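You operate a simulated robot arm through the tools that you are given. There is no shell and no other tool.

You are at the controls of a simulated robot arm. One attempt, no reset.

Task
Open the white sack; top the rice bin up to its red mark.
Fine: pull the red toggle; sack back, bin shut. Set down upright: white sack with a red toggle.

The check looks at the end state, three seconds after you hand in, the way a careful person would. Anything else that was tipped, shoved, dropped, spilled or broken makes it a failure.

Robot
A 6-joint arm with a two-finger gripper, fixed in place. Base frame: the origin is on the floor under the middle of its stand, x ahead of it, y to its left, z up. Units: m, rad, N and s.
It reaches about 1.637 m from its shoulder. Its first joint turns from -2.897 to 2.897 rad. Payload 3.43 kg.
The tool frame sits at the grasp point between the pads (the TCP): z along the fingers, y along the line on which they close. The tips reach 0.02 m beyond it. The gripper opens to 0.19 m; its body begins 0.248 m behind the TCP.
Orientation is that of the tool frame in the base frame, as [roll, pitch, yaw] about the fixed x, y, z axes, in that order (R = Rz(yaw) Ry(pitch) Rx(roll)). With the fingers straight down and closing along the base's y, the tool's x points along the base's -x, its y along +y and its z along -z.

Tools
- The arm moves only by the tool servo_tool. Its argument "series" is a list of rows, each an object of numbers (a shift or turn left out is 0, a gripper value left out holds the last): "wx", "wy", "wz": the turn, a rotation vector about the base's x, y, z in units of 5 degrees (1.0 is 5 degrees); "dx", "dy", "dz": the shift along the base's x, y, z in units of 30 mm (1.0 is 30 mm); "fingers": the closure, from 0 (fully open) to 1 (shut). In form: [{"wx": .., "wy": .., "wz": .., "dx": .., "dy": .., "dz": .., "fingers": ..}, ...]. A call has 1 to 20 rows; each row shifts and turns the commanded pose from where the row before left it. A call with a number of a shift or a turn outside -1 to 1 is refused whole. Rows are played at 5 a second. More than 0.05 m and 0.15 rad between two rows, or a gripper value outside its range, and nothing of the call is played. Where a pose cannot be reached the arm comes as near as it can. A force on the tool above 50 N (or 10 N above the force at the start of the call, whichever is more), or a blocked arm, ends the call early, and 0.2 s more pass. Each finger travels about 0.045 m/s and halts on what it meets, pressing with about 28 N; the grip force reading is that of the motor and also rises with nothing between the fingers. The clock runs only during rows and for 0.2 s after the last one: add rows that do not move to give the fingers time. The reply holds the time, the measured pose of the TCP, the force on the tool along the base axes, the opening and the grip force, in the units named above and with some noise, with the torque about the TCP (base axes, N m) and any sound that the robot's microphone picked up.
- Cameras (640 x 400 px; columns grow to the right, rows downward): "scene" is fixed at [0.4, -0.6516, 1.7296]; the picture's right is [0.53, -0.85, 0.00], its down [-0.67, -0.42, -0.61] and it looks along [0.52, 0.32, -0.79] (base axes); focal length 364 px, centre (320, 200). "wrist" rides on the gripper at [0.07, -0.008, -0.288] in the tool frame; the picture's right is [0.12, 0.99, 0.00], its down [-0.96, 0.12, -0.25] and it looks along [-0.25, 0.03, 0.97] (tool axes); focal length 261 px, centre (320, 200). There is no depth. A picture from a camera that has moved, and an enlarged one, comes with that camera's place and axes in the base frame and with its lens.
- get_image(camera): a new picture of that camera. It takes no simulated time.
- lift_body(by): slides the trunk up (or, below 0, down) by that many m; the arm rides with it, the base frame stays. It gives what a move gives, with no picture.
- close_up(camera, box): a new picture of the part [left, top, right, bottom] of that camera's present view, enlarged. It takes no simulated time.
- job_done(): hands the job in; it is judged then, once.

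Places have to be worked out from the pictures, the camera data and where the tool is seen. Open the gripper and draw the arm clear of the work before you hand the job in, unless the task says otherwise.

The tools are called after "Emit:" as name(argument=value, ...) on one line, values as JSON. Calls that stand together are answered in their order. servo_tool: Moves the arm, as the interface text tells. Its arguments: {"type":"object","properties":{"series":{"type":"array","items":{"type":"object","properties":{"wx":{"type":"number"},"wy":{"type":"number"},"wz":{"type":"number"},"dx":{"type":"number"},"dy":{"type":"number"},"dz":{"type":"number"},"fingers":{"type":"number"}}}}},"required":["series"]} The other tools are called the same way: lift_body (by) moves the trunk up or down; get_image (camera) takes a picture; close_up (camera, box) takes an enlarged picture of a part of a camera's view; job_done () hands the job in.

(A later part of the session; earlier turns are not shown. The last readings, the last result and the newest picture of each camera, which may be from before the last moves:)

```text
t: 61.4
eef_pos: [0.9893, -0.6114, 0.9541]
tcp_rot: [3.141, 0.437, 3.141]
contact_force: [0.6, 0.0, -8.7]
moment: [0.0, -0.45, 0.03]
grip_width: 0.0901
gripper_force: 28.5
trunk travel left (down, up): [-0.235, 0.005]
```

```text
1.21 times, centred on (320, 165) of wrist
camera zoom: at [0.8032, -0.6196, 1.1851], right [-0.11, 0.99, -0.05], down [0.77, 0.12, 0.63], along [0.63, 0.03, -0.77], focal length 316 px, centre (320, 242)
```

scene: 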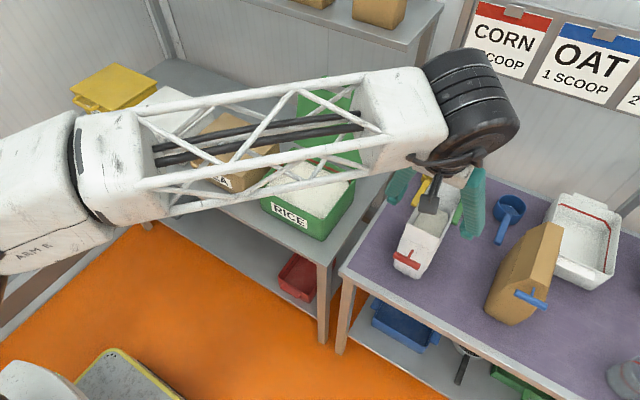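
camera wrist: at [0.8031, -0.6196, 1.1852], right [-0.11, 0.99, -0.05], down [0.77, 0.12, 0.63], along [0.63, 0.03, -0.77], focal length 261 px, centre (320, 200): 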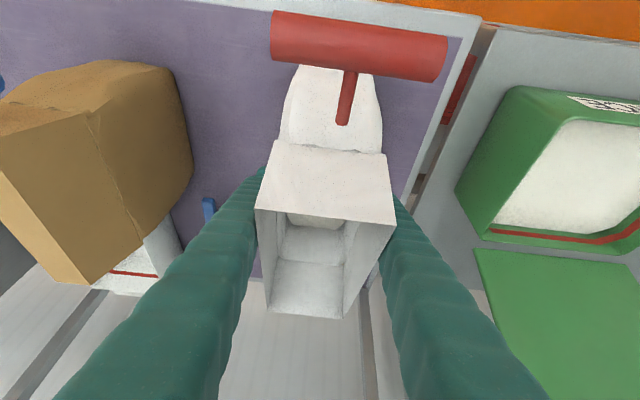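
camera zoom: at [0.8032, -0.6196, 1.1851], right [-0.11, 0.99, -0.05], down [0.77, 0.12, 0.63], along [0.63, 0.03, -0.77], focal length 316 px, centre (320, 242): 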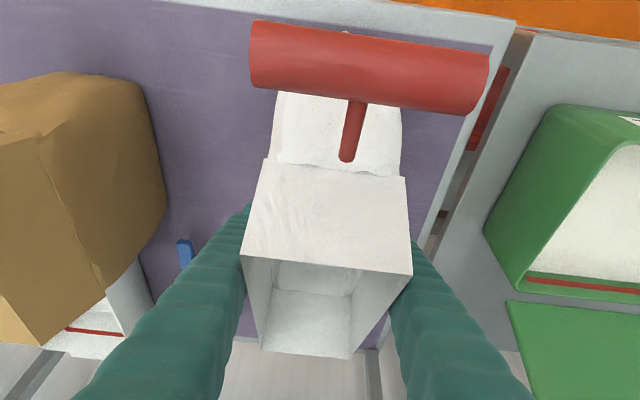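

It keeps pivoting slowly, so the pads act as a nearly free pivot and the centre of mass is slightly behind my grip. I'll set the sack back down before it swings any further and re-plan the grip.

Emit:
servo_tool(series=[{"dz": -0.3}, {"dz": -0.3}, {"dz": -0.2}, {"dz": -0.15}, {}])

Emit:
close_up(camera="wrist", box=[220, 0, 420, 330])

Emit:
close_up(camera="scene", box=[400, 190, 490, 290])

```text
t: 62.0
eef_pos: [0.9872, -0.6122, 0.9534]
tcp_rot: [-3.136, 0.446, -3.142]
contact_force: [-9.2, -4.5, 22.3]
moment: [0.57, 0.47, 0.35]
grip_width: 0.0905
gripper_force: 28.2
trunk travel left (down, up): [-0.235, 0.005]
stopped in row 2: the force on the tool passed its limit at 58 N (the readings are from after the stop); the commanded pose is now the measured one
```

```text
1.21 times, centred on (320, 165) of wrist
camera zoom: at [0.7996, -0.6191, 1.1813], right [-0.1, 0.99, -0.06], down [0.76, 0.12, 0.64], along [0.64, 0.02, -0.77], focal length 316 px, centre (320, 242)
```

zoom: 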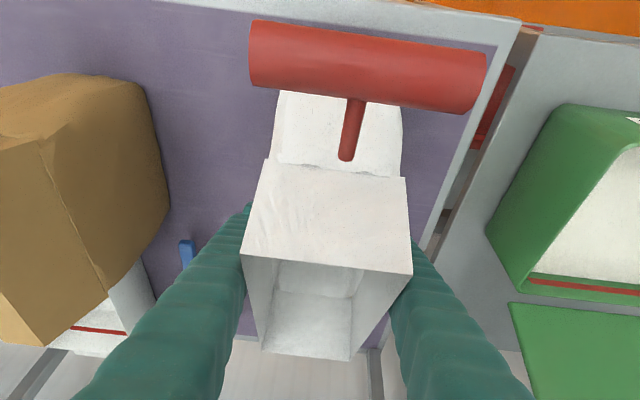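

```text
4.00 times, centred on (445, 240) of scene
camera zoom: at [0.4, -0.6516, 1.7296], right [0.53, -0.85, 0.0], down [-0.67, -0.42, -0.61], along [0.52, 0.32, -0.79], focal length 1455 px, centre (-180, 40)
```

zoom: 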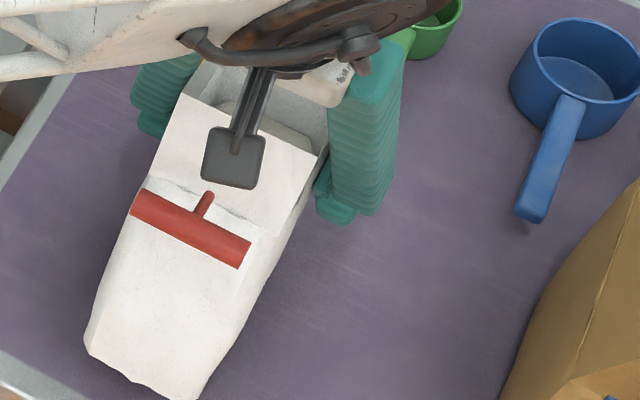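

The back bottom edge is already touching the table because the sack has swung about 20°. Since the pads creep only slowly, I can rotate the gripper itself about 20° to bring the sack upright and then lower it gently.

Emit:
servo_tool(series=[{"dz": 0.25}, {"wy": -1, "dz": 0.1}, {"wy": -1}, {"wy": -1}, {"wy": -1}])

Emit:
get_image(camera="wrist")

Emit:
close_up(camera="scene", box=[390, 160, 510, 300])

```text
t: 63.2
eef_pos: [0.9884, -0.6121, 0.9599]
tcp_rot: [-3.137, 0.794, 3.14]
contact_force: [-1.3, -1.9, -1.4]
moment: [0.06, -0.36, 0.0]
grip_width: 0.0897
gripper_force: 28.1
trunk travel left (down, up): [-0.235, 0.005]
```

```text
taken
camera wrist: at [0.7336, -0.62, 1.111], right [-0.08, 0.99, -0.09], down [0.5, 0.12, 0.86], along [0.86, 0.02, -0.5], focal length 261 px, centre (320, 200)
```

wrist: 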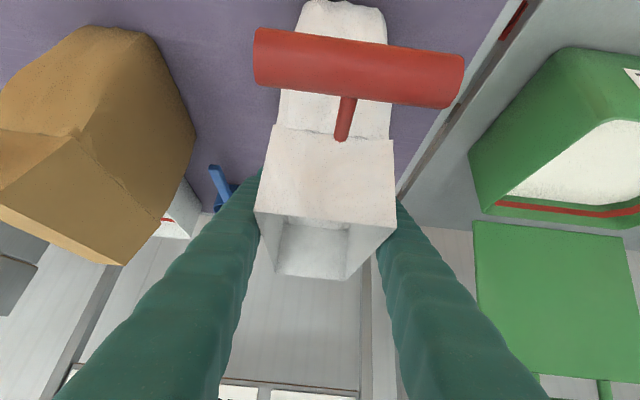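

```text
2.86 times, centred on (450, 230) of scene
camera zoom: at [0.4, -0.6516, 1.7296], right [0.53, -0.85, 0.0], down [-0.67, -0.42, -0.61], along [0.52, 0.32, -0.79], focal length 1039 px, centre (-51, 114)
```

zoom: 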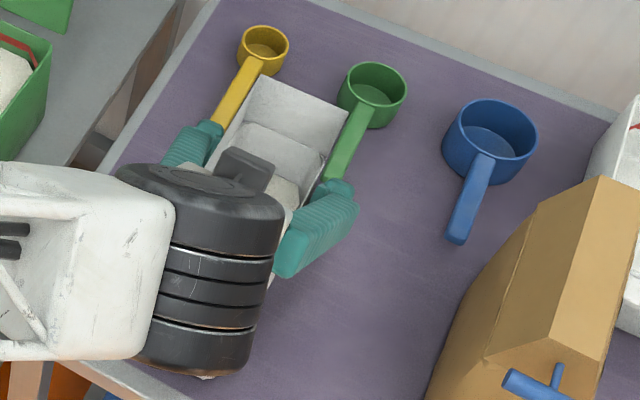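

The sack is nearly upright again (θ≈2°) and mostly carried by the table, with the force reading close to zero. I'll lower very slowly until it seats, before releasing.

Emit:
servo_tool(series=[{"dz": -0.06}, {"dz": -0.06}, {"dz": -0.06}, {}])

Emit:
get_image(camera="wrist")

```text
t: 64.2
eef_pos: [0.9879, -0.6121, 0.9539]
tcp_rot: [-3.135, 0.793, -3.141]
contact_force: [-3.7, 0.3, -0.6]
moment: [0.02, -0.31, 0.01]
grip_width: 0.089
gripper_force: 28.1
trunk travel left (down, up): [-0.235, 0.005]
```

```text
taken
camera wrist: at [0.7338, -0.62, 1.105], right [-0.08, 0.99, -0.09], down [0.5, 0.12, 0.86], along [0.86, 0.03, -0.51], focal length 261 px, centre (320, 200)
```

wrist: 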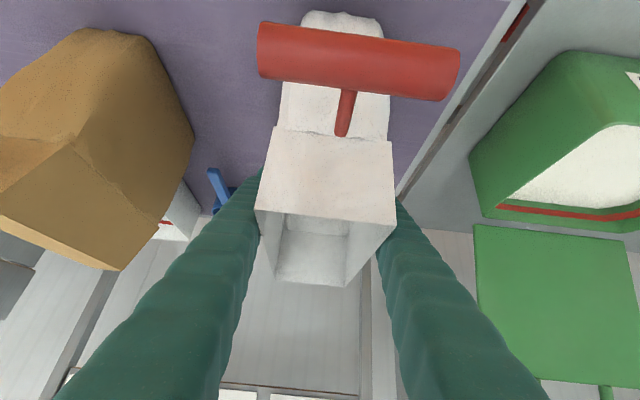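

The sack now stands upright on the table, with its front about 3–4 cm closer to the robot than originally. A horizontal grip from the front should hold it better: long finger contact along its sides, then rolling the tool about its own axis to pour. I'll release and back out along the tool axis.

Emit:
servo_tool(series=[{"fingers": 0.5}, {"fingers": 0.4}, {"fingers": 0.3}, {"fingers": 0.3}, {"fingers": 0.3}])

Emit:
servo_tool(series=[{"dx": -0.4, "dz": 0.5}, {"dx": -0.6, "dz": 0.7}, {"dx": -0.8, "dz": 0.8}, {"dx": -0.8, "dz": 0.8}, {"dx": -0.8, "dz": 0.8}, {"dx": -0.8, "dz": 0.8}, {"dx": -0.8, "dz": 0.8}, {"dx": -0.8, "dz": 0.8}, {}])

Emit:
get_image(camera="wrist")

Emit:
get_image(camera="scene")

```text
t: 65.4
eef_pos: [0.989, -0.6124, 0.9545]
tcp_rot: [-3.137, 0.791, 3.141]
contact_force: [-0.4, -0.2, -0.4]
moment: [-0.02, -0.01, -0.01]
grip_width: 0.1328
gripper_force: 0.0
trunk travel left (down, up): [-0.235, 0.005]
```

```text
t: 67.4
eef_pos: [0.8148, -0.6108, 1.1324]
tcp_rot: [-3.137, 0.793, -3.141]
contact_force: [-0.3, 0.6, 0.4]
moment: [-0.02, 0.06, -0.04]
grip_width: 0.1331
gripper_force: 0.0
trunk travel left (down, up): [-0.235, 0.005]
```

```text
taken
camera wrist: at [0.5599, -0.6175, 1.2835], right [-0.08, 0.99, -0.09], down [0.5, 0.12, 0.86], along [0.86, 0.03, -0.51], focal length 261 px, centre (320, 200)
```

wrist: 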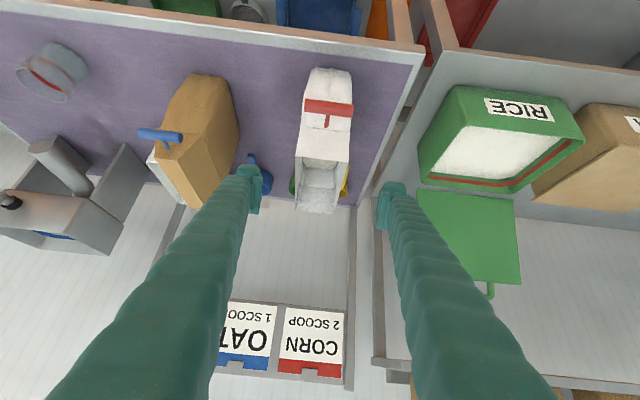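

```text
taken
```

scene: 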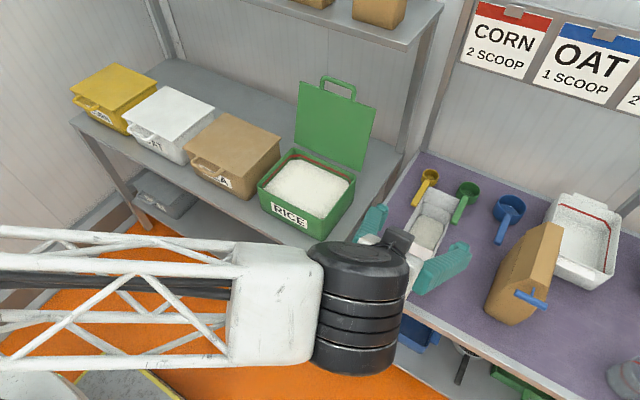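

Emit:
close_up(camera="wrist", box=[270, 50, 380, 230])

Emit:
close_up(camera="scene", box=[390, 160, 480, 290])

```text
2.22 times, centred on (325, 140) of wrist
camera zoom: at [0.5599, -0.6175, 1.2835], right [-0.08, 0.99, -0.09], down [0.5, 0.12, 0.86], along [0.86, 0.03, -0.51], focal length 579 px, centre (309, 333)
```

zoom: 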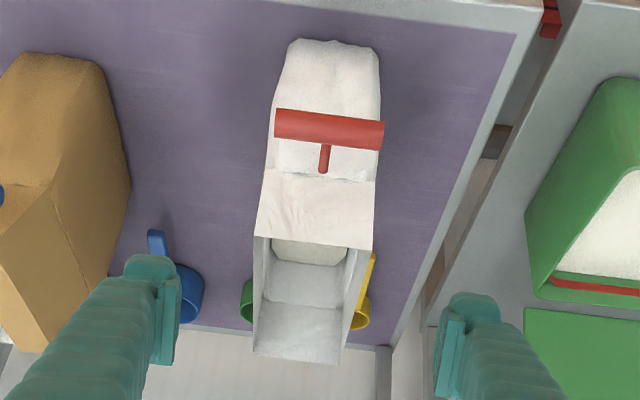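

```text
3.08 times, centred on (435, 225) of scene
camera zoom: at [0.4, -0.6516, 1.7296], right [0.53, -0.85, 0.0], down [-0.67, -0.42, -0.61], along [0.52, 0.32, -0.79], focal length 1119 px, centre (-34, 123)
```

zoom: 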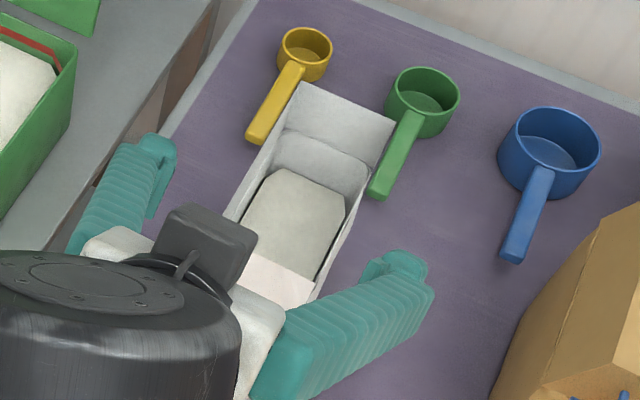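

The sack is upright at x≈0.861–1.034, y≈−0.610. Before gripping it again I'll rehearse the pour pose empty and high up (tool pointing +y, then rolled about y), to confirm the arm can reach it.

Emit:
servo_tool(series=[{"wy": -1, "dx": -0.55, "dz": 0.4}, {"wy": -1, "dx": -0.55, "dz": 0.4}, {"wy": -1, "dx": -0.55, "dz": 0.4}, {"wy": -1, "dx": -0.55, "dz": 0.4}, {"wy": -1, "dx": -0.55, "dz": 0.4}, {"wy": -1, "dx": -0.55, "dz": 0.4}, {"wy": -1, "dx": -0.55, "dz": 0.4}, {"wy": -1, "dx": -0.55, "dz": 0.4}, {"wy": -0.9, "dx": -0.55, "dz": 0.4}, {}])

Emit:
servo_tool(series=[{"wz": 1, "dx": 0.34, "dy": 0.76}, {"wz": 1, "dx": 0.34, "dy": 0.76}, {"wz": 1, "dx": 0.34, "dy": 0.76}, {"wz": 1, "dx": 0.34, "dy": 0.76}, {"wz": 1, "dx": 0.34, "dy": 0.76}, {"wz": 1, "dx": 0.34, "dy": 0.76}, {"wz": 1, "dx": 0.34, "dy": 0.76}, {"wz": 1, "dx": 0.34, "dy": 0.76}, {"wz": 1, "dx": 0.34, "dy": 0.76}, {"wz": 1, "dx": 0.34, "dy": 0.76}, {"wz": 1, "dx": 0.34, "dy": 0.76}, {"wz": 1, "dx": 0.34, "dy": 0.76}, {"wz": 1, "dx": 0.34, "dy": 0.76}, {"wz": 1, "dx": 0.34, "dy": 0.76}, {"wz": 1, "dx": 0.34, "dy": 0.76}, {"wz": 1, "dx": 0.34, "dy": 0.76}, {"wz": 1, "dx": 0.34, "dy": 0.76}, {"wz": 1, "dx": 0.34, "dy": 0.76}])

Emit:
get_image(camera="scene")

Emit:
get_image(camera="wrist")

```text
t: 69.6
eef_pos: [0.6668, -0.6101, 1.2405]
tcp_rot: [-2.297, 1.57, -2.3]
contact_force: [0.3, -0.3, -0.7]
moment: [-0.02, 0.04, -0.01]
grip_width: 0.1332
gripper_force: 0.1
trunk travel left (down, up): [-0.235, 0.005]
```

```text
t: 73.4
eef_pos: [0.8511, -0.2002, 1.2213]
tcp_rot: [-3.083, 1.546, -1.717]
contact_force: [-0.1, -0.1, -0.1]
moment: [-0.03, -0.01, -0.03]
grip_width: 0.133
gripper_force: 0.0
out of reach, approached as far as the arm can: row 15, 16, 17, 18
trunk travel left (down, up): [-0.235, 0.005]
```

```text
taken
```

scene: 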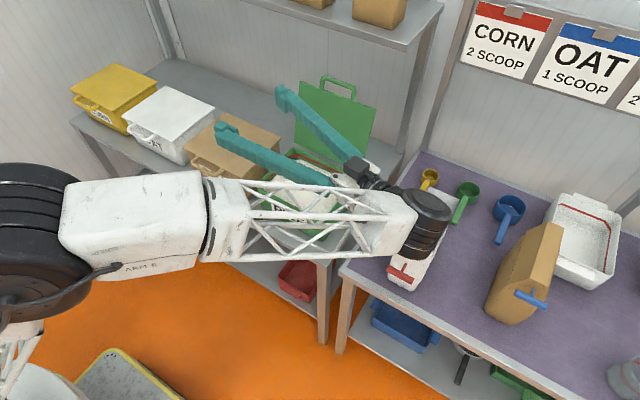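

```text
taken
camera wrist: at [0.8001, -0.4855, 1.1577], right [-0.97, 0.2, -0.12], down [-0.16, -0.2, 0.97], along [0.17, 0.96, 0.22], focal length 261 px, centre (320, 200)
```

wrist: 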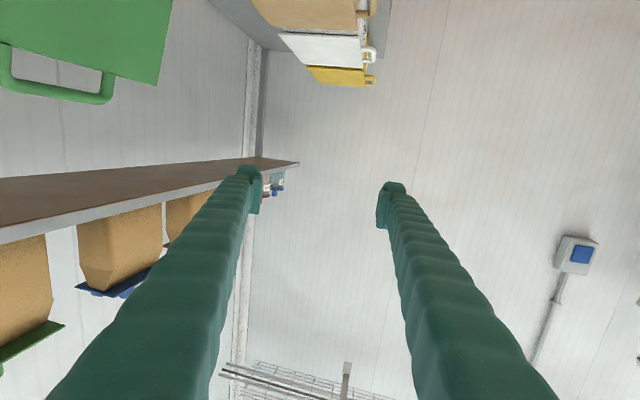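

The pose is reachable, only slightly stretched at this height. I'll lower a little and test the 60° roll about y.

Emit:
servo_tool(series=[{"dz": -0.8, "wy": 1}, {"dz": -0.7, "wy": 1}, {"wy": 1}, {"wy": 1}, {"wy": 1}, {"wy": 1}, {"wy": 1}, {"wy": 1}, {"wy": 1}, {"wy": 1}, {"wy": 1}, {"wy": 1}, {}])

Emit:
get_image(camera="scene")

Emit:
get_image(camera="wrist")

```text
t: 76.2
eef_pos: [0.8523, -0.189, 1.17]
tcp_rot: [1.792, 0.521, -3.124]
contact_force: [0.3, 0.3, -0.2]
moment: [-0.01, -0.01, 0.03]
grip_width: 0.1331
gripper_force: 0.0
out of reach, approached as far as the arm can: row 11, 12
trunk travel left (down, up): [-0.235, 0.005]
```

```text
taken
```

scene: 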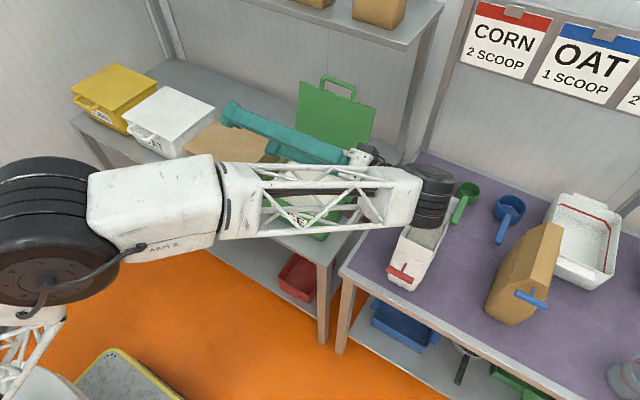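

```text
taken
camera wrist: at [0.7683, -0.4741, 1.1816], right [-0.59, 0.21, 0.78], down [0.76, -0.2, 0.62], along [0.29, 0.96, -0.04], focal length 261 px, centre (320, 200)
```

wrist: 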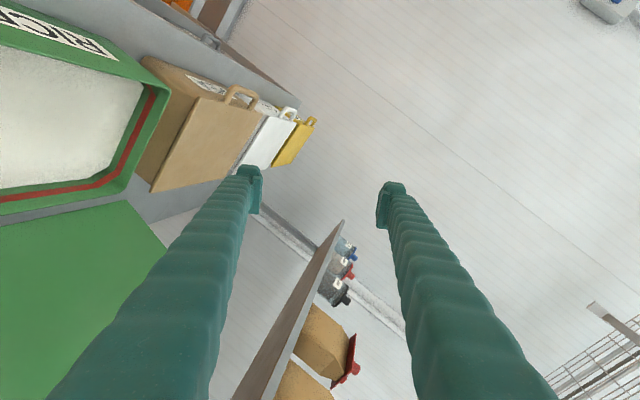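

The last rows of the roll ran out of reach, but this camera view will let me see the bin while pouring. I'll try a less extreme yaw, about 60°, which brings the wrist closer to the robot, and test rolling further.

Emit:
servo_tool(series=[{"wz": -1}, {"wz": -1}, {"wz": -1}, {"wz": -1}, {"wz": -1}, {"wz": -1}, {}])

Emit:
servo_tool(series=[{"wx": -0.5, "wy": 0.87}, {"wx": -0.5, "wy": 0.87}, {"wx": -0.5, "wy": 0.87}, {"wx": -0.5, "wy": 0.87}, {}])

Emit:
get_image(camera="scene")

Emit:
get_image(camera="wrist")

```text
t: 77.8
eef_pos: [0.8507, -0.1886, 1.1702]
tcp_rot: [1.788, 0.521, 2.645]
contact_force: [-0.3, -0.8, -0.5]
moment: [-0.04, -0.01, -0.05]
grip_width: 0.1331
gripper_force: 0.1
trunk travel left (down, up): [-0.235, 0.005]
```

```text
t: 79.0
eef_pos: [0.8507, -0.1887, 1.1698]
tcp_rot: [2.101, 0.314, 2.774]
contact_force: [-0.4, -1.2, 0.5]
moment: [0.01, -0.02, 0.0]
grip_width: 0.1332
gripper_force: 0.0
trunk travel left (down, up): [-0.235, 0.005]
```

```text
taken
```

scene: 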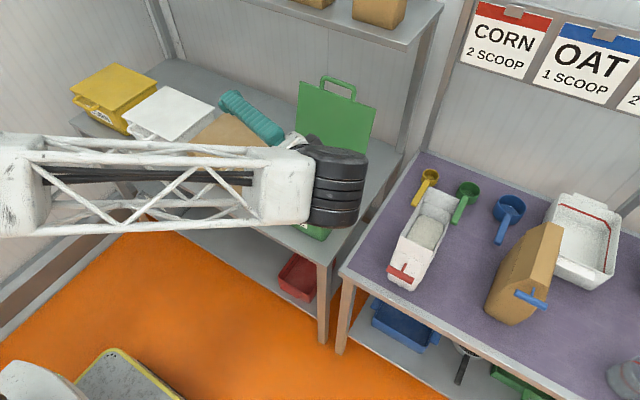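

```text
taken
camera wrist: at [0.6578, -0.3861, 1.2787], right [-0.17, 0.6, 0.78], down [0.73, -0.45, 0.51], along [0.66, 0.66, -0.37], focal length 261 px, centre (320, 200)
```

wrist: 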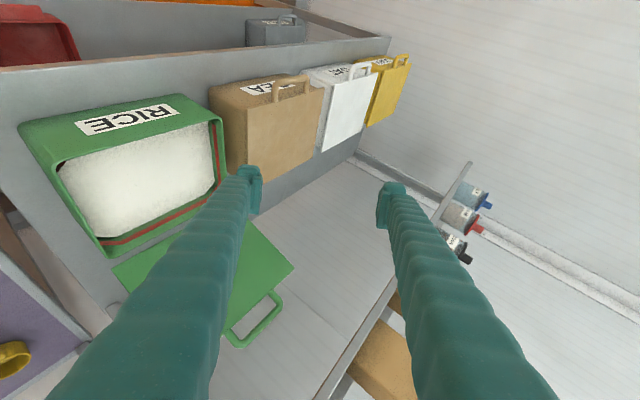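

I used the wrong axis there; the roll must be about the tool direction (0.5, 0.87). I'll undo that and test the proper roll.

Emit:
servo_tool(series=[{"wx": 0.5, "wy": -0.87}, {"wx": 0.5, "wy": -0.87}, {"wx": 0.5, "wy": -0.87}, {"wx": 0.5, "wy": -0.87}, {}])

Emit:
servo_tool(series=[{"wx": 0.5, "wy": 0.87}, {"wx": 0.5, "wy": 0.87}, {"wx": 0.5, "wy": 0.87}, {"wx": 0.5, "wy": 0.87}, {"wx": 0.5, "wy": 0.87}, {}])

Emit:
get_image(camera="wrist")

Emit:
get_image(camera="scene")

```text
t: 80.2
eef_pos: [0.852, -0.1897, 1.1693]
tcp_rot: [1.785, 0.52, 2.644]
contact_force: [0.9, -0.5, -0.2]
moment: [0.01, -0.03, 0.01]
grip_width: 0.1327
gripper_force: 0.0
trunk travel left (down, up): [-0.235, 0.005]
```

```text
t: 81.6
eef_pos: [0.8539, -0.1896, 1.1696]
tcp_rot: [1.777, 0.082, 2.642]
contact_force: [-0.1, 0.3, -0.1]
moment: [-0.02, 0.01, 0.03]
grip_width: 0.1331
gripper_force: 0.0
trunk travel left (down, up): [-0.235, 0.005]
```

```text
taken
camera wrist: at [0.651, -0.4029, 1.2136], right [-0.08, 0.27, 0.96], down [0.73, -0.64, 0.24], along [0.68, 0.71, -0.15], focal length 261 px, centre (320, 200)
```

wrist: 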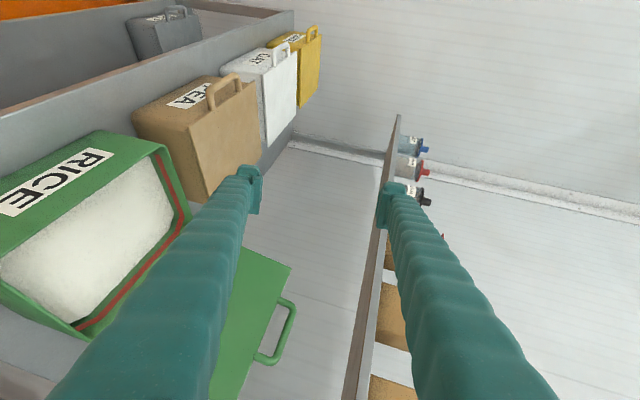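

```text
taken
```

scene: 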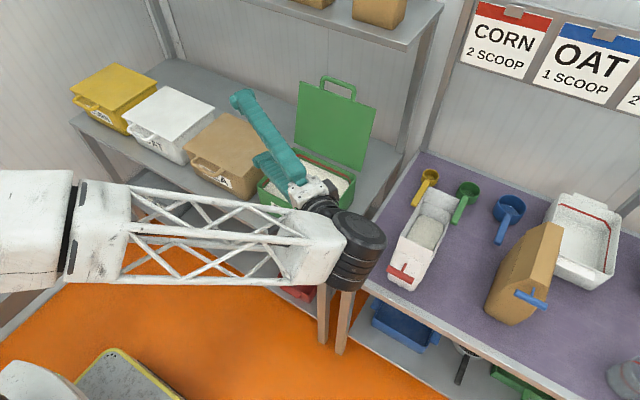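

At 60° yaw the arm can roll to about 80° comfortably, and the wrist camera sees the bin and its red line. I'll now unwind to a horizontal, forward-pointing tool and go back in front of the sack.

Emit:
servo_tool(series=[{"wx": -0.484, "wy": -0.851, "wz": 0.204, "dx": -0.3}, {"wx": -0.484, "wy": -0.851, "wz": 0.204, "dx": -0.4}, {"wx": -0.484, "wy": -0.851, "wz": 0.204, "dx": -0.4}, {"wx": -0.484, "wy": -0.851, "wz": 0.204, "dx": -0.4}, {"wx": -0.484, "wy": -0.851, "wz": 0.204, "dx": -0.4}, {"wx": -0.484, "wy": -0.851, "wz": 0.204, "dx": -0.4}, {"wx": -0.484, "wy": -0.851, "wz": 0.204, "dx": -0.4}, {"wx": -0.484, "wy": -0.851, "wz": 0.204, "dx": -0.4}, {"wx": -0.484, "wy": -0.851, "wz": 0.204, "dx": -0.4}, {"wx": -0.484, "wy": -0.851, "wz": 0.204, "dx": -0.4}, {"wx": -0.484, "wy": -0.851, "wz": 0.204, "dx": -0.4}, {"wx": -0.484, "wy": -0.851, "wz": 0.204, "dx": -0.4}, {"wx": -0.484, "wy": -0.851, "wz": 0.204, "dx": -0.4}, {"wx": -0.484, "wy": -0.851, "wz": 0.204, "dx": -0.4}, {"wx": -0.484, "wy": -0.851, "wz": 0.204, "dx": -0.4}, {"wx": -0.484, "wy": -0.851, "wz": 0.204, "dx": -0.3}, {"wx": -0.484, "wy": -0.851, "wz": 0.204}, {"wx": 0.685, "wy": -0.388}, {"wx": 0.685, "wy": -0.388}, {"wx": 0.685, "wy": -0.388}])

Emit:
servo_tool(series=[{"wz": -0.805, "dy": -0.93}, {"wz": -0.805, "dy": -0.93}, {"wz": -0.805, "dy": -0.93}, {"wz": -0.805, "dy": -0.93}, {"wz": -0.805, "dy": -0.93}, {"wz": -0.805, "dy": -0.93}, {"wz": -0.805, "dy": -0.93}, {"wz": -0.805, "dy": -0.93}, {"wz": -0.805, "dy": -0.93}, {"wz": -0.805, "dy": -0.93}, {"wz": -0.805, "dy": -0.93}, {"wz": -0.805, "dy": -0.93}, {"wz": -0.805, "dy": -0.93}, {"wz": -0.805, "dy": -0.93}, {"wz": -0.805, "dy": -0.93}, {}])

Emit:
get_image(camera="wrist")

Emit:
get_image(camera="scene")

```text
t: 85.8
eef_pos: [0.6643, -0.1894, 1.1697]
tcp_rot: [1.452, 1.567, 2.506]
contact_force: [-0.5, 0.1, -0.3]
moment: [-0.09, 0.03, -0.1]
grip_width: 0.1328
gripper_force: 0.0
trunk travel left (down, up): [-0.235, 0.005]
```

```text
t: 89.2
eef_pos: [0.664, -0.6051, 1.1708]
tcp_rot: [1.57, 1.567, 1.565]
contact_force: [-0.1, 0.2, 0.3]
moment: [0.0, 0.0, 0.01]
grip_width: 0.133
gripper_force: 0.2
trunk travel left (down, up): [-0.235, 0.005]
```

```text
taken
camera wrist: at [0.3759, -0.6133, 1.0992], right [0.0, 0.99, -0.11], down [-0.25, 0.11, 0.96], along [0.97, 0.03, 0.25], focal length 261 px, centre (320, 200)
```

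wrist: 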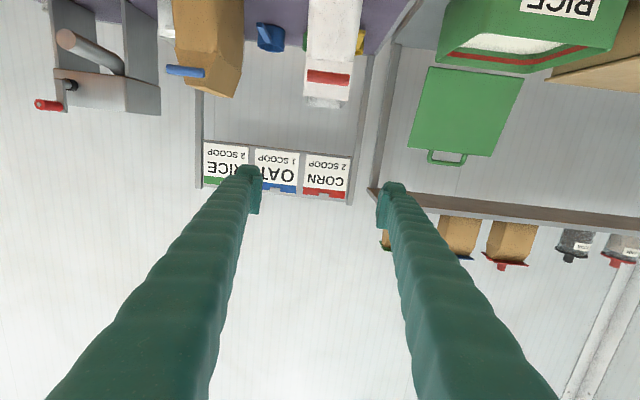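

```text
taken
```

scene: 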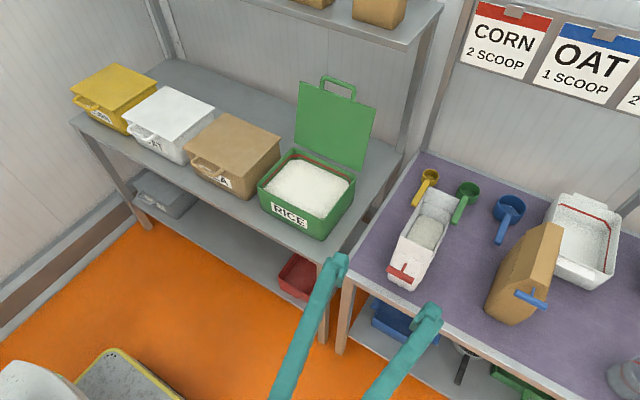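

The tool is now exactly horizontal and pointing forward. I'll check the sack's pose in an enlarged scene view.

Emit:
close_up(camera="scene", box=[370, 170, 490, 310])

Emit:
close_up(camera="wrist", box=[260, 0, 400, 120])

```text
2.86 times, centred on (430, 240) of scene
camera zoom: at [0.4, -0.6516, 1.7296], right [0.53, -0.85, 0.0], down [-0.67, -0.42, -0.61], along [0.52, 0.32, -0.79], focal length 1039 px, centre (6, 86)
```

zoom: 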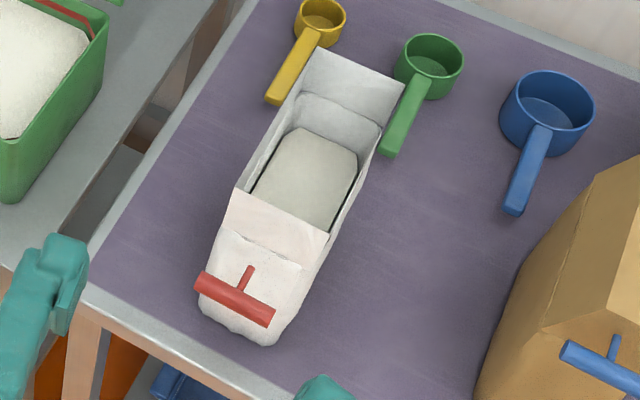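

```text
3.33 times, centred on (330, 60) of wrist
camera zoom: at [0.3759, -0.6133, 1.0992], right [0.0, 0.99, -0.11], down [-0.25, 0.11, 0.96], along [0.97, 0.03, 0.25], focal length 869 px, centre (287, 667)
```

zoom: 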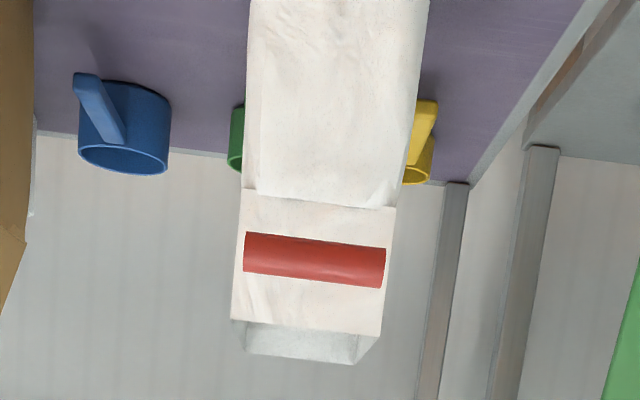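

The earlier tilt makes sense now: with a free pivot and the mass slightly behind the grip, the sack tipped on its back edge instead of lifting. This time I'll grip with the tool horizontal, a bit above and slightly behind the sack's centre. First I'll lower the tool in front of the sack.

Emit:
servo_tool(series=[{"dz": -1, "dy": -0.2}, {"dz": -1}, {"dz": -1}, {"dz": -1}, {"dz": -1}, {"dz": -1}, {"dz": -0.9}, {"dz": -0.8}, {}])

Emit:
get_image(camera="wrist")

```text
t: 91.2
eef_pos: [0.665, -0.6145, 0.9378]
tcp_rot: [1.547, 1.564, 1.545]
contact_force: [-0.1, 0.6, -0.4]
moment: [0.0, -0.02, 0.01]
grip_width: 0.1328
gripper_force: 0.1
trunk travel left (down, up): [-0.235, 0.005]
```

```text
taken
camera wrist: at [0.3774, -0.6212, 0.8667], right [0.0, 0.99, -0.11], down [-0.25, 0.11, 0.96], along [0.97, 0.03, 0.25], focal length 261 px, centre (320, 200)
```

wrist: 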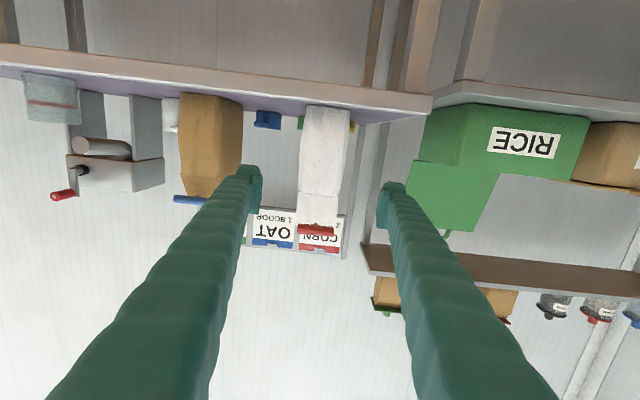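

Emit:
close_up(camera="wrist", box=[250, 90, 400, 260])

```text
2.35 times, centred on (325, 175) of wrist
camera zoom: at [0.3774, -0.6212, 0.8667], right [0.0, 0.99, -0.11], down [-0.25, 0.11, 0.96], along [0.97, 0.03, 0.25], focal length 613 px, centre (308, 259)
```

zoom: 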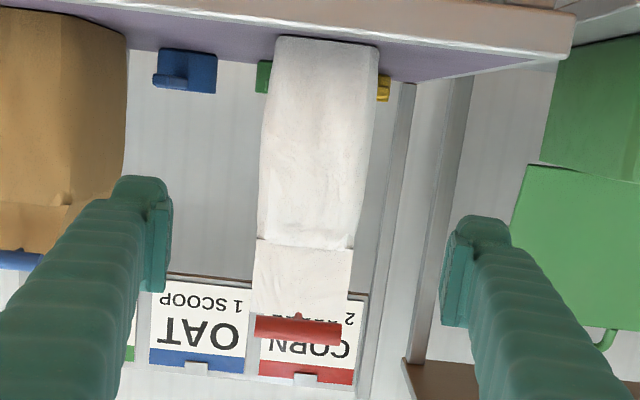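

The sack is widest near z≈0.88 and its mid-line is at y≈−0.609. I'll centre in y and slide forward below the toggle, with the fingers on each side.

Emit:
servo_tool(series=[{"dy": 0.15, "dx": 0.5}, {"dx": 1}, {"dx": 1}, {"dx": 1}, {"dx": 1}, {"dx": 1}, {}])

Emit:
get_image(camera="wrist")

Emit:
close_up(camera="scene", box=[370, 170, 490, 310])

```text
t: 92.8
eef_pos: [0.8324, -0.6098, 0.9381]
tcp_rot: [1.652, 1.566, 1.647]
contact_force: [-0.4, 0.0, -0.5]
moment: [0.03, 0.02, 0.02]
grip_width: 0.1331
gripper_force: 0.0
trunk travel left (down, up): [-0.235, 0.005]
```

```text
taken
camera wrist: at [0.5447, -0.6177, 0.8667], right [0.0, 0.99, -0.11], down [-0.25, 0.11, 0.96], along [0.97, 0.03, 0.25], focal length 261 px, centre (320, 200)
```

wrist: 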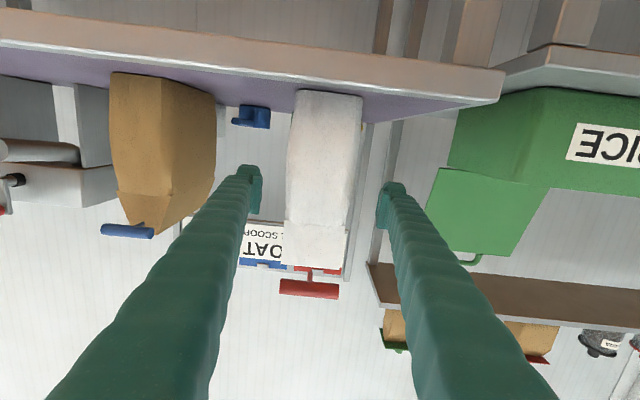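

```text
2.86 times, centred on (430, 240) of scene
camera zoom: at [0.4, -0.6516, 1.7296], right [0.53, -0.85, 0.0], down [-0.67, -0.42, -0.61], along [0.52, 0.32, -0.79], focal length 1039 px, centre (6, 86)
```

zoom: 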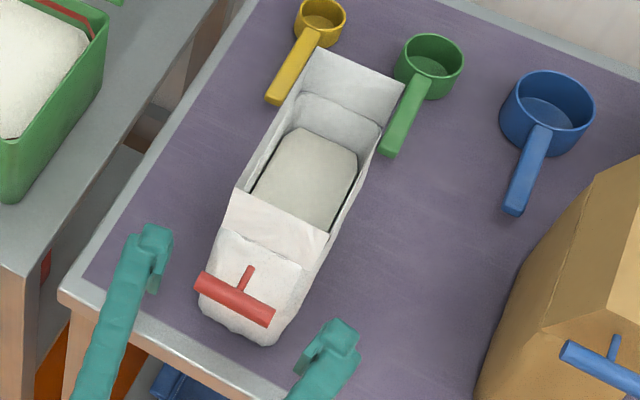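

Clear on both sides and below the toggle. I'll advance to about x 0.955 and then close.

Emit:
servo_tool(series=[{"dx": 1}, {"dx": 1}, {"dx": 1}, {"dx": 1}, {}])

Emit:
get_image(camera="wrist")

Emit:
close_up(camera="scene", box=[370, 170, 490, 310])

```text
t: 94.0
eef_pos: [0.9496, -0.6088, 0.9385]
tcp_rot: [1.619, 1.566, 1.613]
contact_force: [0.1, 0.0, -0.2]
moment: [0.02, 0.0, 0.0]
grip_width: 0.1328
gripper_force: 0.0
trunk travel left (down, up): [-0.235, 0.005]
```

```text
taken
camera wrist: at [0.6625, -0.6164, 0.8668], right [0.0, 0.99, -0.11], down [-0.25, 0.11, 0.96], along [0.97, 0.03, 0.25], focal length 261 px, centre (320, 200)
```

wrist: 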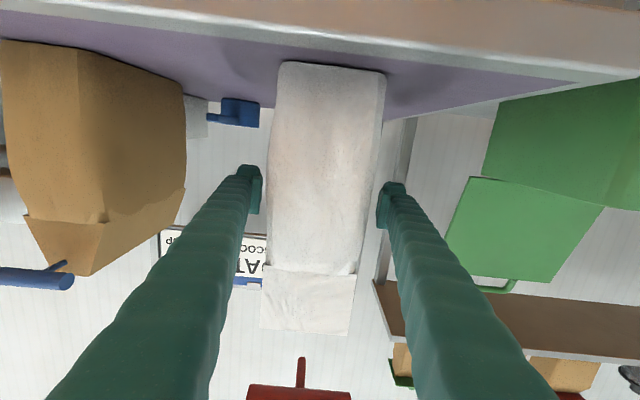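

```text
2.86 times, centred on (430, 240) of scene
camera zoom: at [0.4, -0.6516, 1.7296], right [0.53, -0.85, 0.0], down [-0.67, -0.42, -0.61], along [0.52, 0.32, -0.79], focal length 1039 px, centre (6, 86)
```

zoom: 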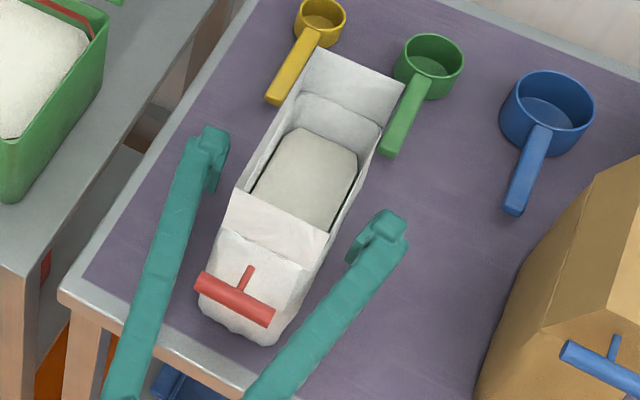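

Emit:
servo_tool(series=[{"dx": 0.25}, {"fingers": 0.45}, {"fingers": 0.55}, {"fingers": 0.65}, {"fingers": 0.75}, {"fingers": 0.85}, {"fingers": 0.85}])

Emit:
get_image(camera="wrist")

```text
t: 95.6
eef_pos: [0.9582, -0.6084, 0.9368]
tcp_rot: [1.572, 1.566, 1.572]
contact_force: [-2.7, -4.3, 1.0]
moment: [-0.44, 0.01, -0.04]
grip_width: 0.0829
gripper_force: 28.2
trunk travel left (down, up): [-0.235, 0.005]
```

```text
taken
camera wrist: at [0.6698, -0.6163, 0.8669], right [0.0, 0.99, -0.11], down [-0.25, 0.11, 0.96], along [0.97, 0.03, 0.25], focal length 261 px, centre (320, 200)
```

wrist: 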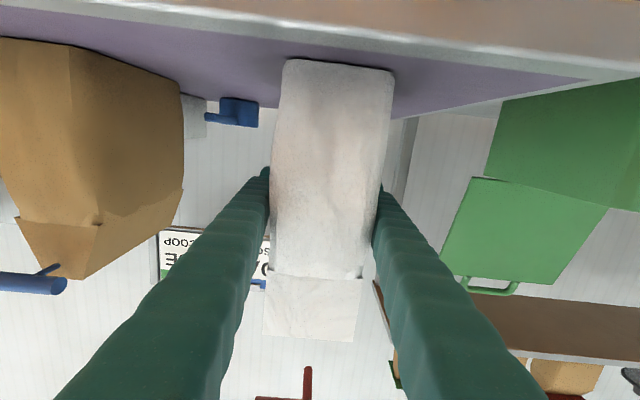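

Gripped at 0.083 m. I'll do a small test lift of about 15 mm and look at the result immediately.

Emit:
servo_tool(series=[{"dz": 0.25}, {"dz": 0.25}])

Emit:
get_image(camera="wrist")

Emit:
close_up(camera="scene", box=[370, 170, 490, 310])

```text
t: 96.2
eef_pos: [0.9595, -0.608, 0.951]
tcp_rot: [1.783, 1.565, 1.78]
contact_force: [-1.0, -0.5, -8.7]
moment: [0.0, -0.19, 0.01]
grip_width: 0.0827
gripper_force: 28.1
trunk travel left (down, up): [-0.235, 0.005]
```

```text
taken
camera wrist: at [0.6711, -0.6159, 0.8807], right [0.0, 0.99, -0.11], down [-0.25, 0.11, 0.96], along [0.97, 0.03, 0.24], focal length 261 px, centre (320, 200)
```

wrist: 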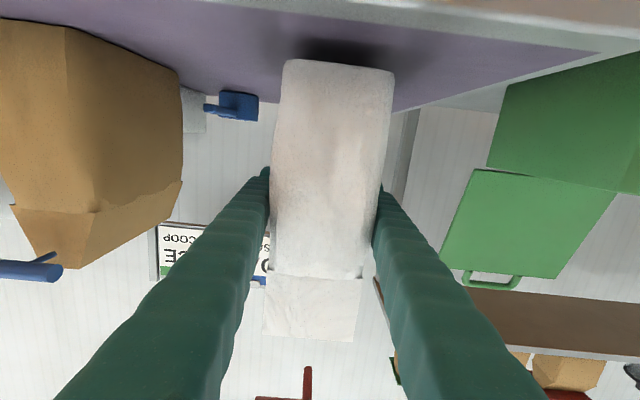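

```text
2.86 times, centred on (430, 240) of scene
camera zoom: at [0.4, -0.6516, 1.7296], right [0.53, -0.85, 0.0], down [-0.67, -0.42, -0.61], along [0.52, 0.32, -0.79], focal length 1039 px, centre (6, 86)
```

zoom: 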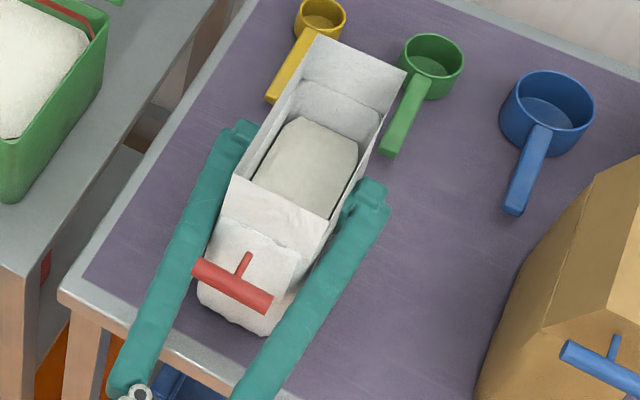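

This time it lifted cleanly with no pivoting: weight about 8.7 N, and a moment of −0.19 N·m suggests the mass is about 2 cm in front of the pads. I'll hold for a second to see whether it creeps.

Emit:
servo_tool(series=[{}, {}, {}, {}, {}, {}])

Emit:
get_image(camera="wrist")

```text
t: 97.6
eef_pos: [0.9582, -0.6088, 0.9527]
tcp_rot: [1.676, 1.565, 1.677]
contact_force: [-0.5, -0.5, -9.4]
moment: [-0.01, -0.18, 0.01]
grip_width: 0.0831
gripper_force: 28.1
trunk travel left (down, up): [-0.235, 0.005]
```

```text
taken
camera wrist: at [0.6708, -0.6164, 0.8811], right [0.0, 0.99, -0.11], down [-0.25, 0.11, 0.96], along [0.97, 0.03, 0.25], focal length 261 px, centre (320, 200)
```

wrist: 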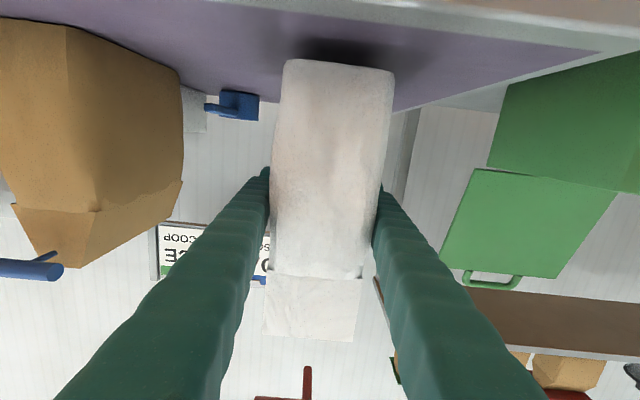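

No creep, so this grip is stable. I'll lift to clear height.

Emit:
servo_tool(series=[{"dz": 0.6}, {"dz": 1}, {"dz": 1}, {"dz": 1}, {"dz": 1}, {"dz": 0.4}, {}])

Emit:
get_image(camera="wrist")

Emit:
get_image(camera="scene")

```text
t: 99.2
eef_pos: [0.9585, -0.6096, 1.1019]
tcp_rot: [1.699, 1.566, 1.697]
contact_force: [-0.4, 0.0, -8.5]
moment: [-0.02, -0.13, -0.02]
grip_width: 0.0831
gripper_force: 27.9
trunk travel left (down, up): [-0.235, 0.005]
```

```text
taken
camera wrist: at [0.6695, -0.6178, 1.0307], right [0.0, 0.99, -0.11], down [-0.25, 0.11, 0.96], along [0.97, 0.03, 0.25], focal length 261 px, centre (320, 200)
```

wrist: 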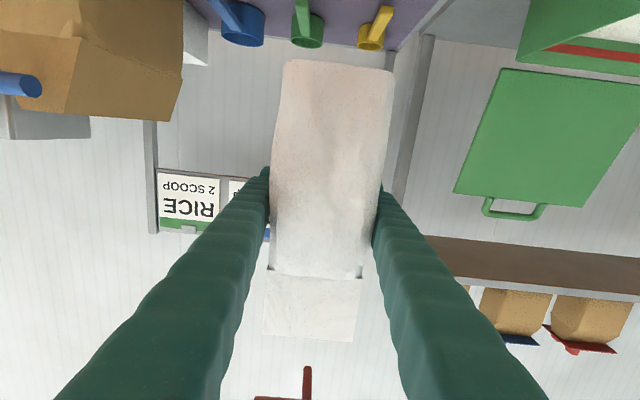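

```text
taken
```

scene: 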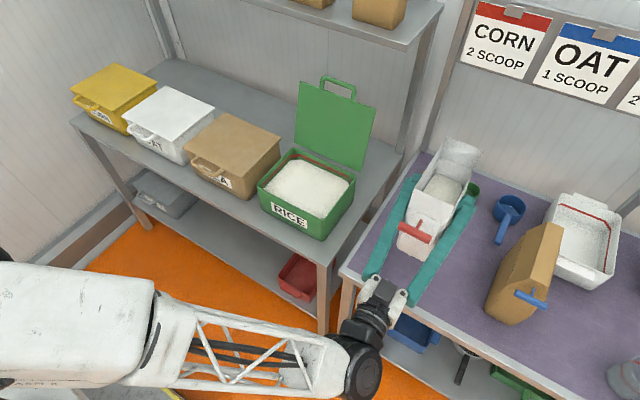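

The sack is held steady and upright, well above everything. I'll carry it across while yawing about 60°, to a spot in front of and above the rice bin.

Emit:
servo_tool(series=[{"dx": -0.163, "dy": 0.5, "wz": 0.5}, {"dx": -0.163, "dy": 0.93, "wz": 0.75}, {"dx": -0.163, "dy": 0.93, "wz": 0.75}, {"dx": -0.163, "dy": 0.93, "wz": 0.75}, {"dx": -0.163, "dy": 0.93, "wz": 0.75}, {"dx": -0.163, "dy": 0.93, "wz": 0.75}, {"dx": -0.163, "dy": 0.93, "wz": 0.75}, {"dx": -0.163, "dy": 0.93, "wz": 0.75}, {"dx": -0.163, "dy": 0.93, "wz": 0.75}, {"dx": -0.163, "dy": 0.93, "wz": 0.75}, {"dx": -0.163, "dy": 0.93, "wz": 0.75}, {"dx": -0.163, "dy": 0.93, "wz": 0.75}, {"dx": -0.163, "dy": 0.93, "wz": 0.75}, {"dx": -0.163, "dy": 0.93, "wz": 0.75}, {"dx": -0.163, "dy": 0.93, "wz": 0.75}, {"dx": -0.163, "dy": 0.93, "wz": 0.75}, {"dy": 0.2, "wz": 0.25}, {}])

Emit:
get_image(camera="wrist")

Emit:
get_image(camera="scene")

```text
t: 103.0
eef_pos: [0.8787, -0.1714, 1.1025]
tcp_rot: [1.56, 1.566, 2.604]
contact_force: [0.1, 0.6, -8.5]
moment: [0.14, -0.05, 0.0]
grip_width: 0.0829
gripper_force: 28.2
trunk travel left (down, up): [-0.235, 0.005]
```

```text
taken
camera wrist: at [0.741, -0.4241, 1.0303], right [-0.86, 0.5, -0.11], down [-0.22, -0.16, 0.96], along [0.46, 0.85, 0.25], focal length 261 px, centre (320, 200)
```

wrist: 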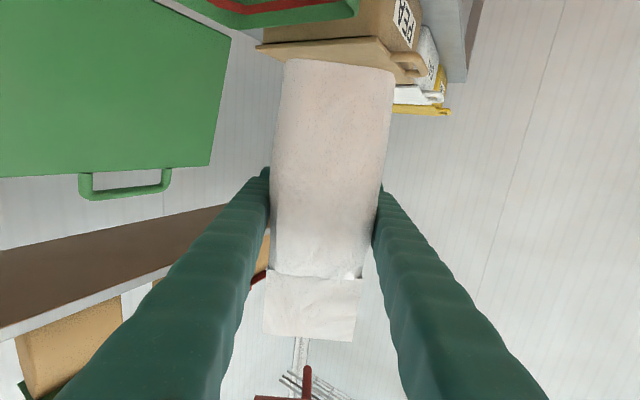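

```text
taken
```

scene: 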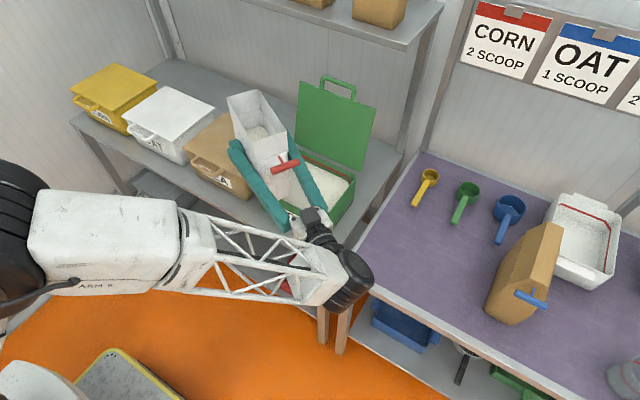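

The sack is in position with no change in grip. Now I'll roll the tool about its own axis: 40° first, well before any rice should reach the rim.

Emit:
servo_tool(series=[{"wx": 0.4, "wy": 0.693}, {"wx": 0.4, "wy": 0.693}, {"wx": 0.4, "wy": 0.693}, {"wx": 0.4, "wy": 0.693}, {"wx": 0.4, "wy": 0.693}, {"wx": 0.4, "wy": 0.693}, {"wx": 0.4, "wy": 0.693}, {"wx": 0.4, "wy": 0.693}, {"wx": 0.4, "wy": 0.693}, {"wx": 0.4, "wy": 0.693}, {}])

Emit:
get_image(camera="wrist")

Emit:
get_image(camera="scene")

```text
t: 105.4
eef_pos: [0.8789, -0.1694, 1.1032]
tcp_rot: [1.573, 0.867, 2.617]
contact_force: [-0.3, 0.6, -8.7]
moment: [0.09, -0.18, 0.01]
grip_width: 0.0828
gripper_force: 28.3
trunk travel left (down, up): [-0.235, 0.005]
```

```text
taken
camera wrist: at [0.7016, -0.3997, 1.0438], right [-0.72, 0.42, 0.55], down [0.34, -0.48, 0.81], along [0.6, 0.77, 0.21], focal length 261 px, centre (320, 200)
```

wrist: 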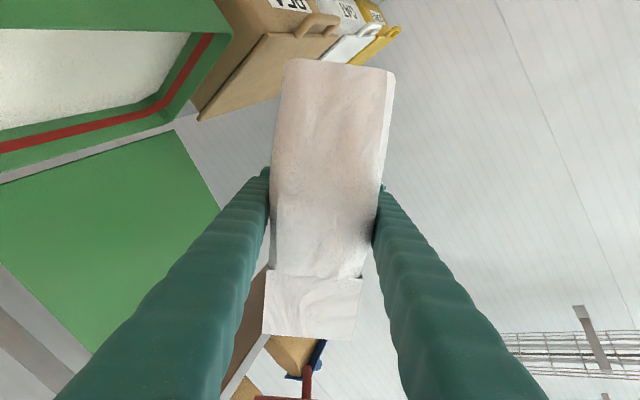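

```text
taken
```

scene: 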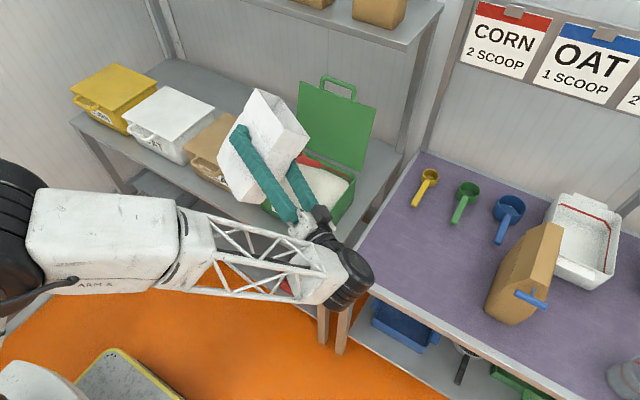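

The sack rolls rigidly with the gripper and the wrist camera sees the bin's red line. I'll roll to 50°, then lower a bit so the drop is short.

Emit:
servo_tool(series=[{"wx": 0.333, "wy": 0.577}, {"wx": 0.333, "wy": 0.577}, {"wx": 0.333, "wy": 0.577}, {"dz": -0.7}, {"dz": -0.7}, {"dz": -0.6}, {}])

Emit:
get_image(camera="wrist")

Emit:
close_up(camera="scene", box=[200, 70, 380, 240])

```text
t: 107.0
eef_pos: [0.8774, -0.1691, 1.0432]
tcp_rot: [1.571, 0.694, 2.619]
contact_force: [0.4, 0.3, -8.8]
moment: [0.02, -0.22, 0.0]
grip_width: 0.0828
gripper_force: 28.0
trunk travel left (down, up): [-0.235, 0.005]
```

```text
taken
camera wrist: at [0.6909, -0.3944, 0.9914], right [-0.63, 0.36, 0.69], down [0.45, -0.55, 0.7], along [0.63, 0.75, 0.18], focal length 261 px, centre (320, 200)
```

wrist: 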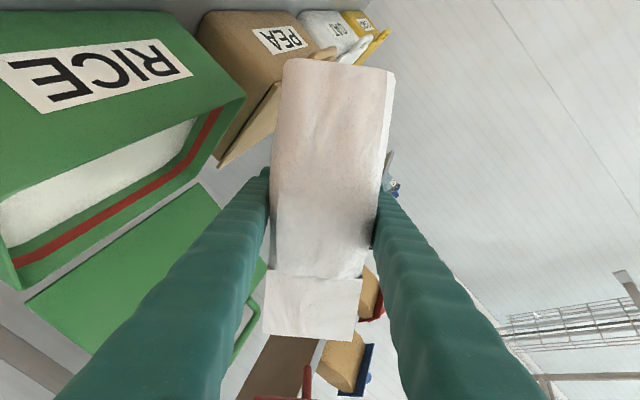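

```text
2.35 times, centred on (290, 155) of scene
camera zoom: at [0.4, -0.6516, 1.7296], right [0.53, -0.85, 0.0], down [-0.67, -0.42, -0.61], along [0.52, 0.32, -0.79], focal length 856 px, centre (391, 306)
```

zoom: 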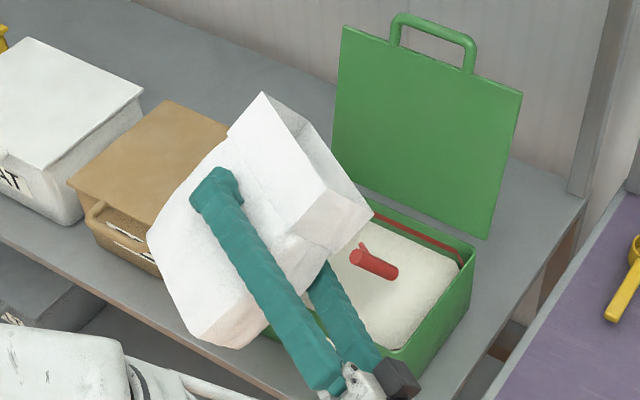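

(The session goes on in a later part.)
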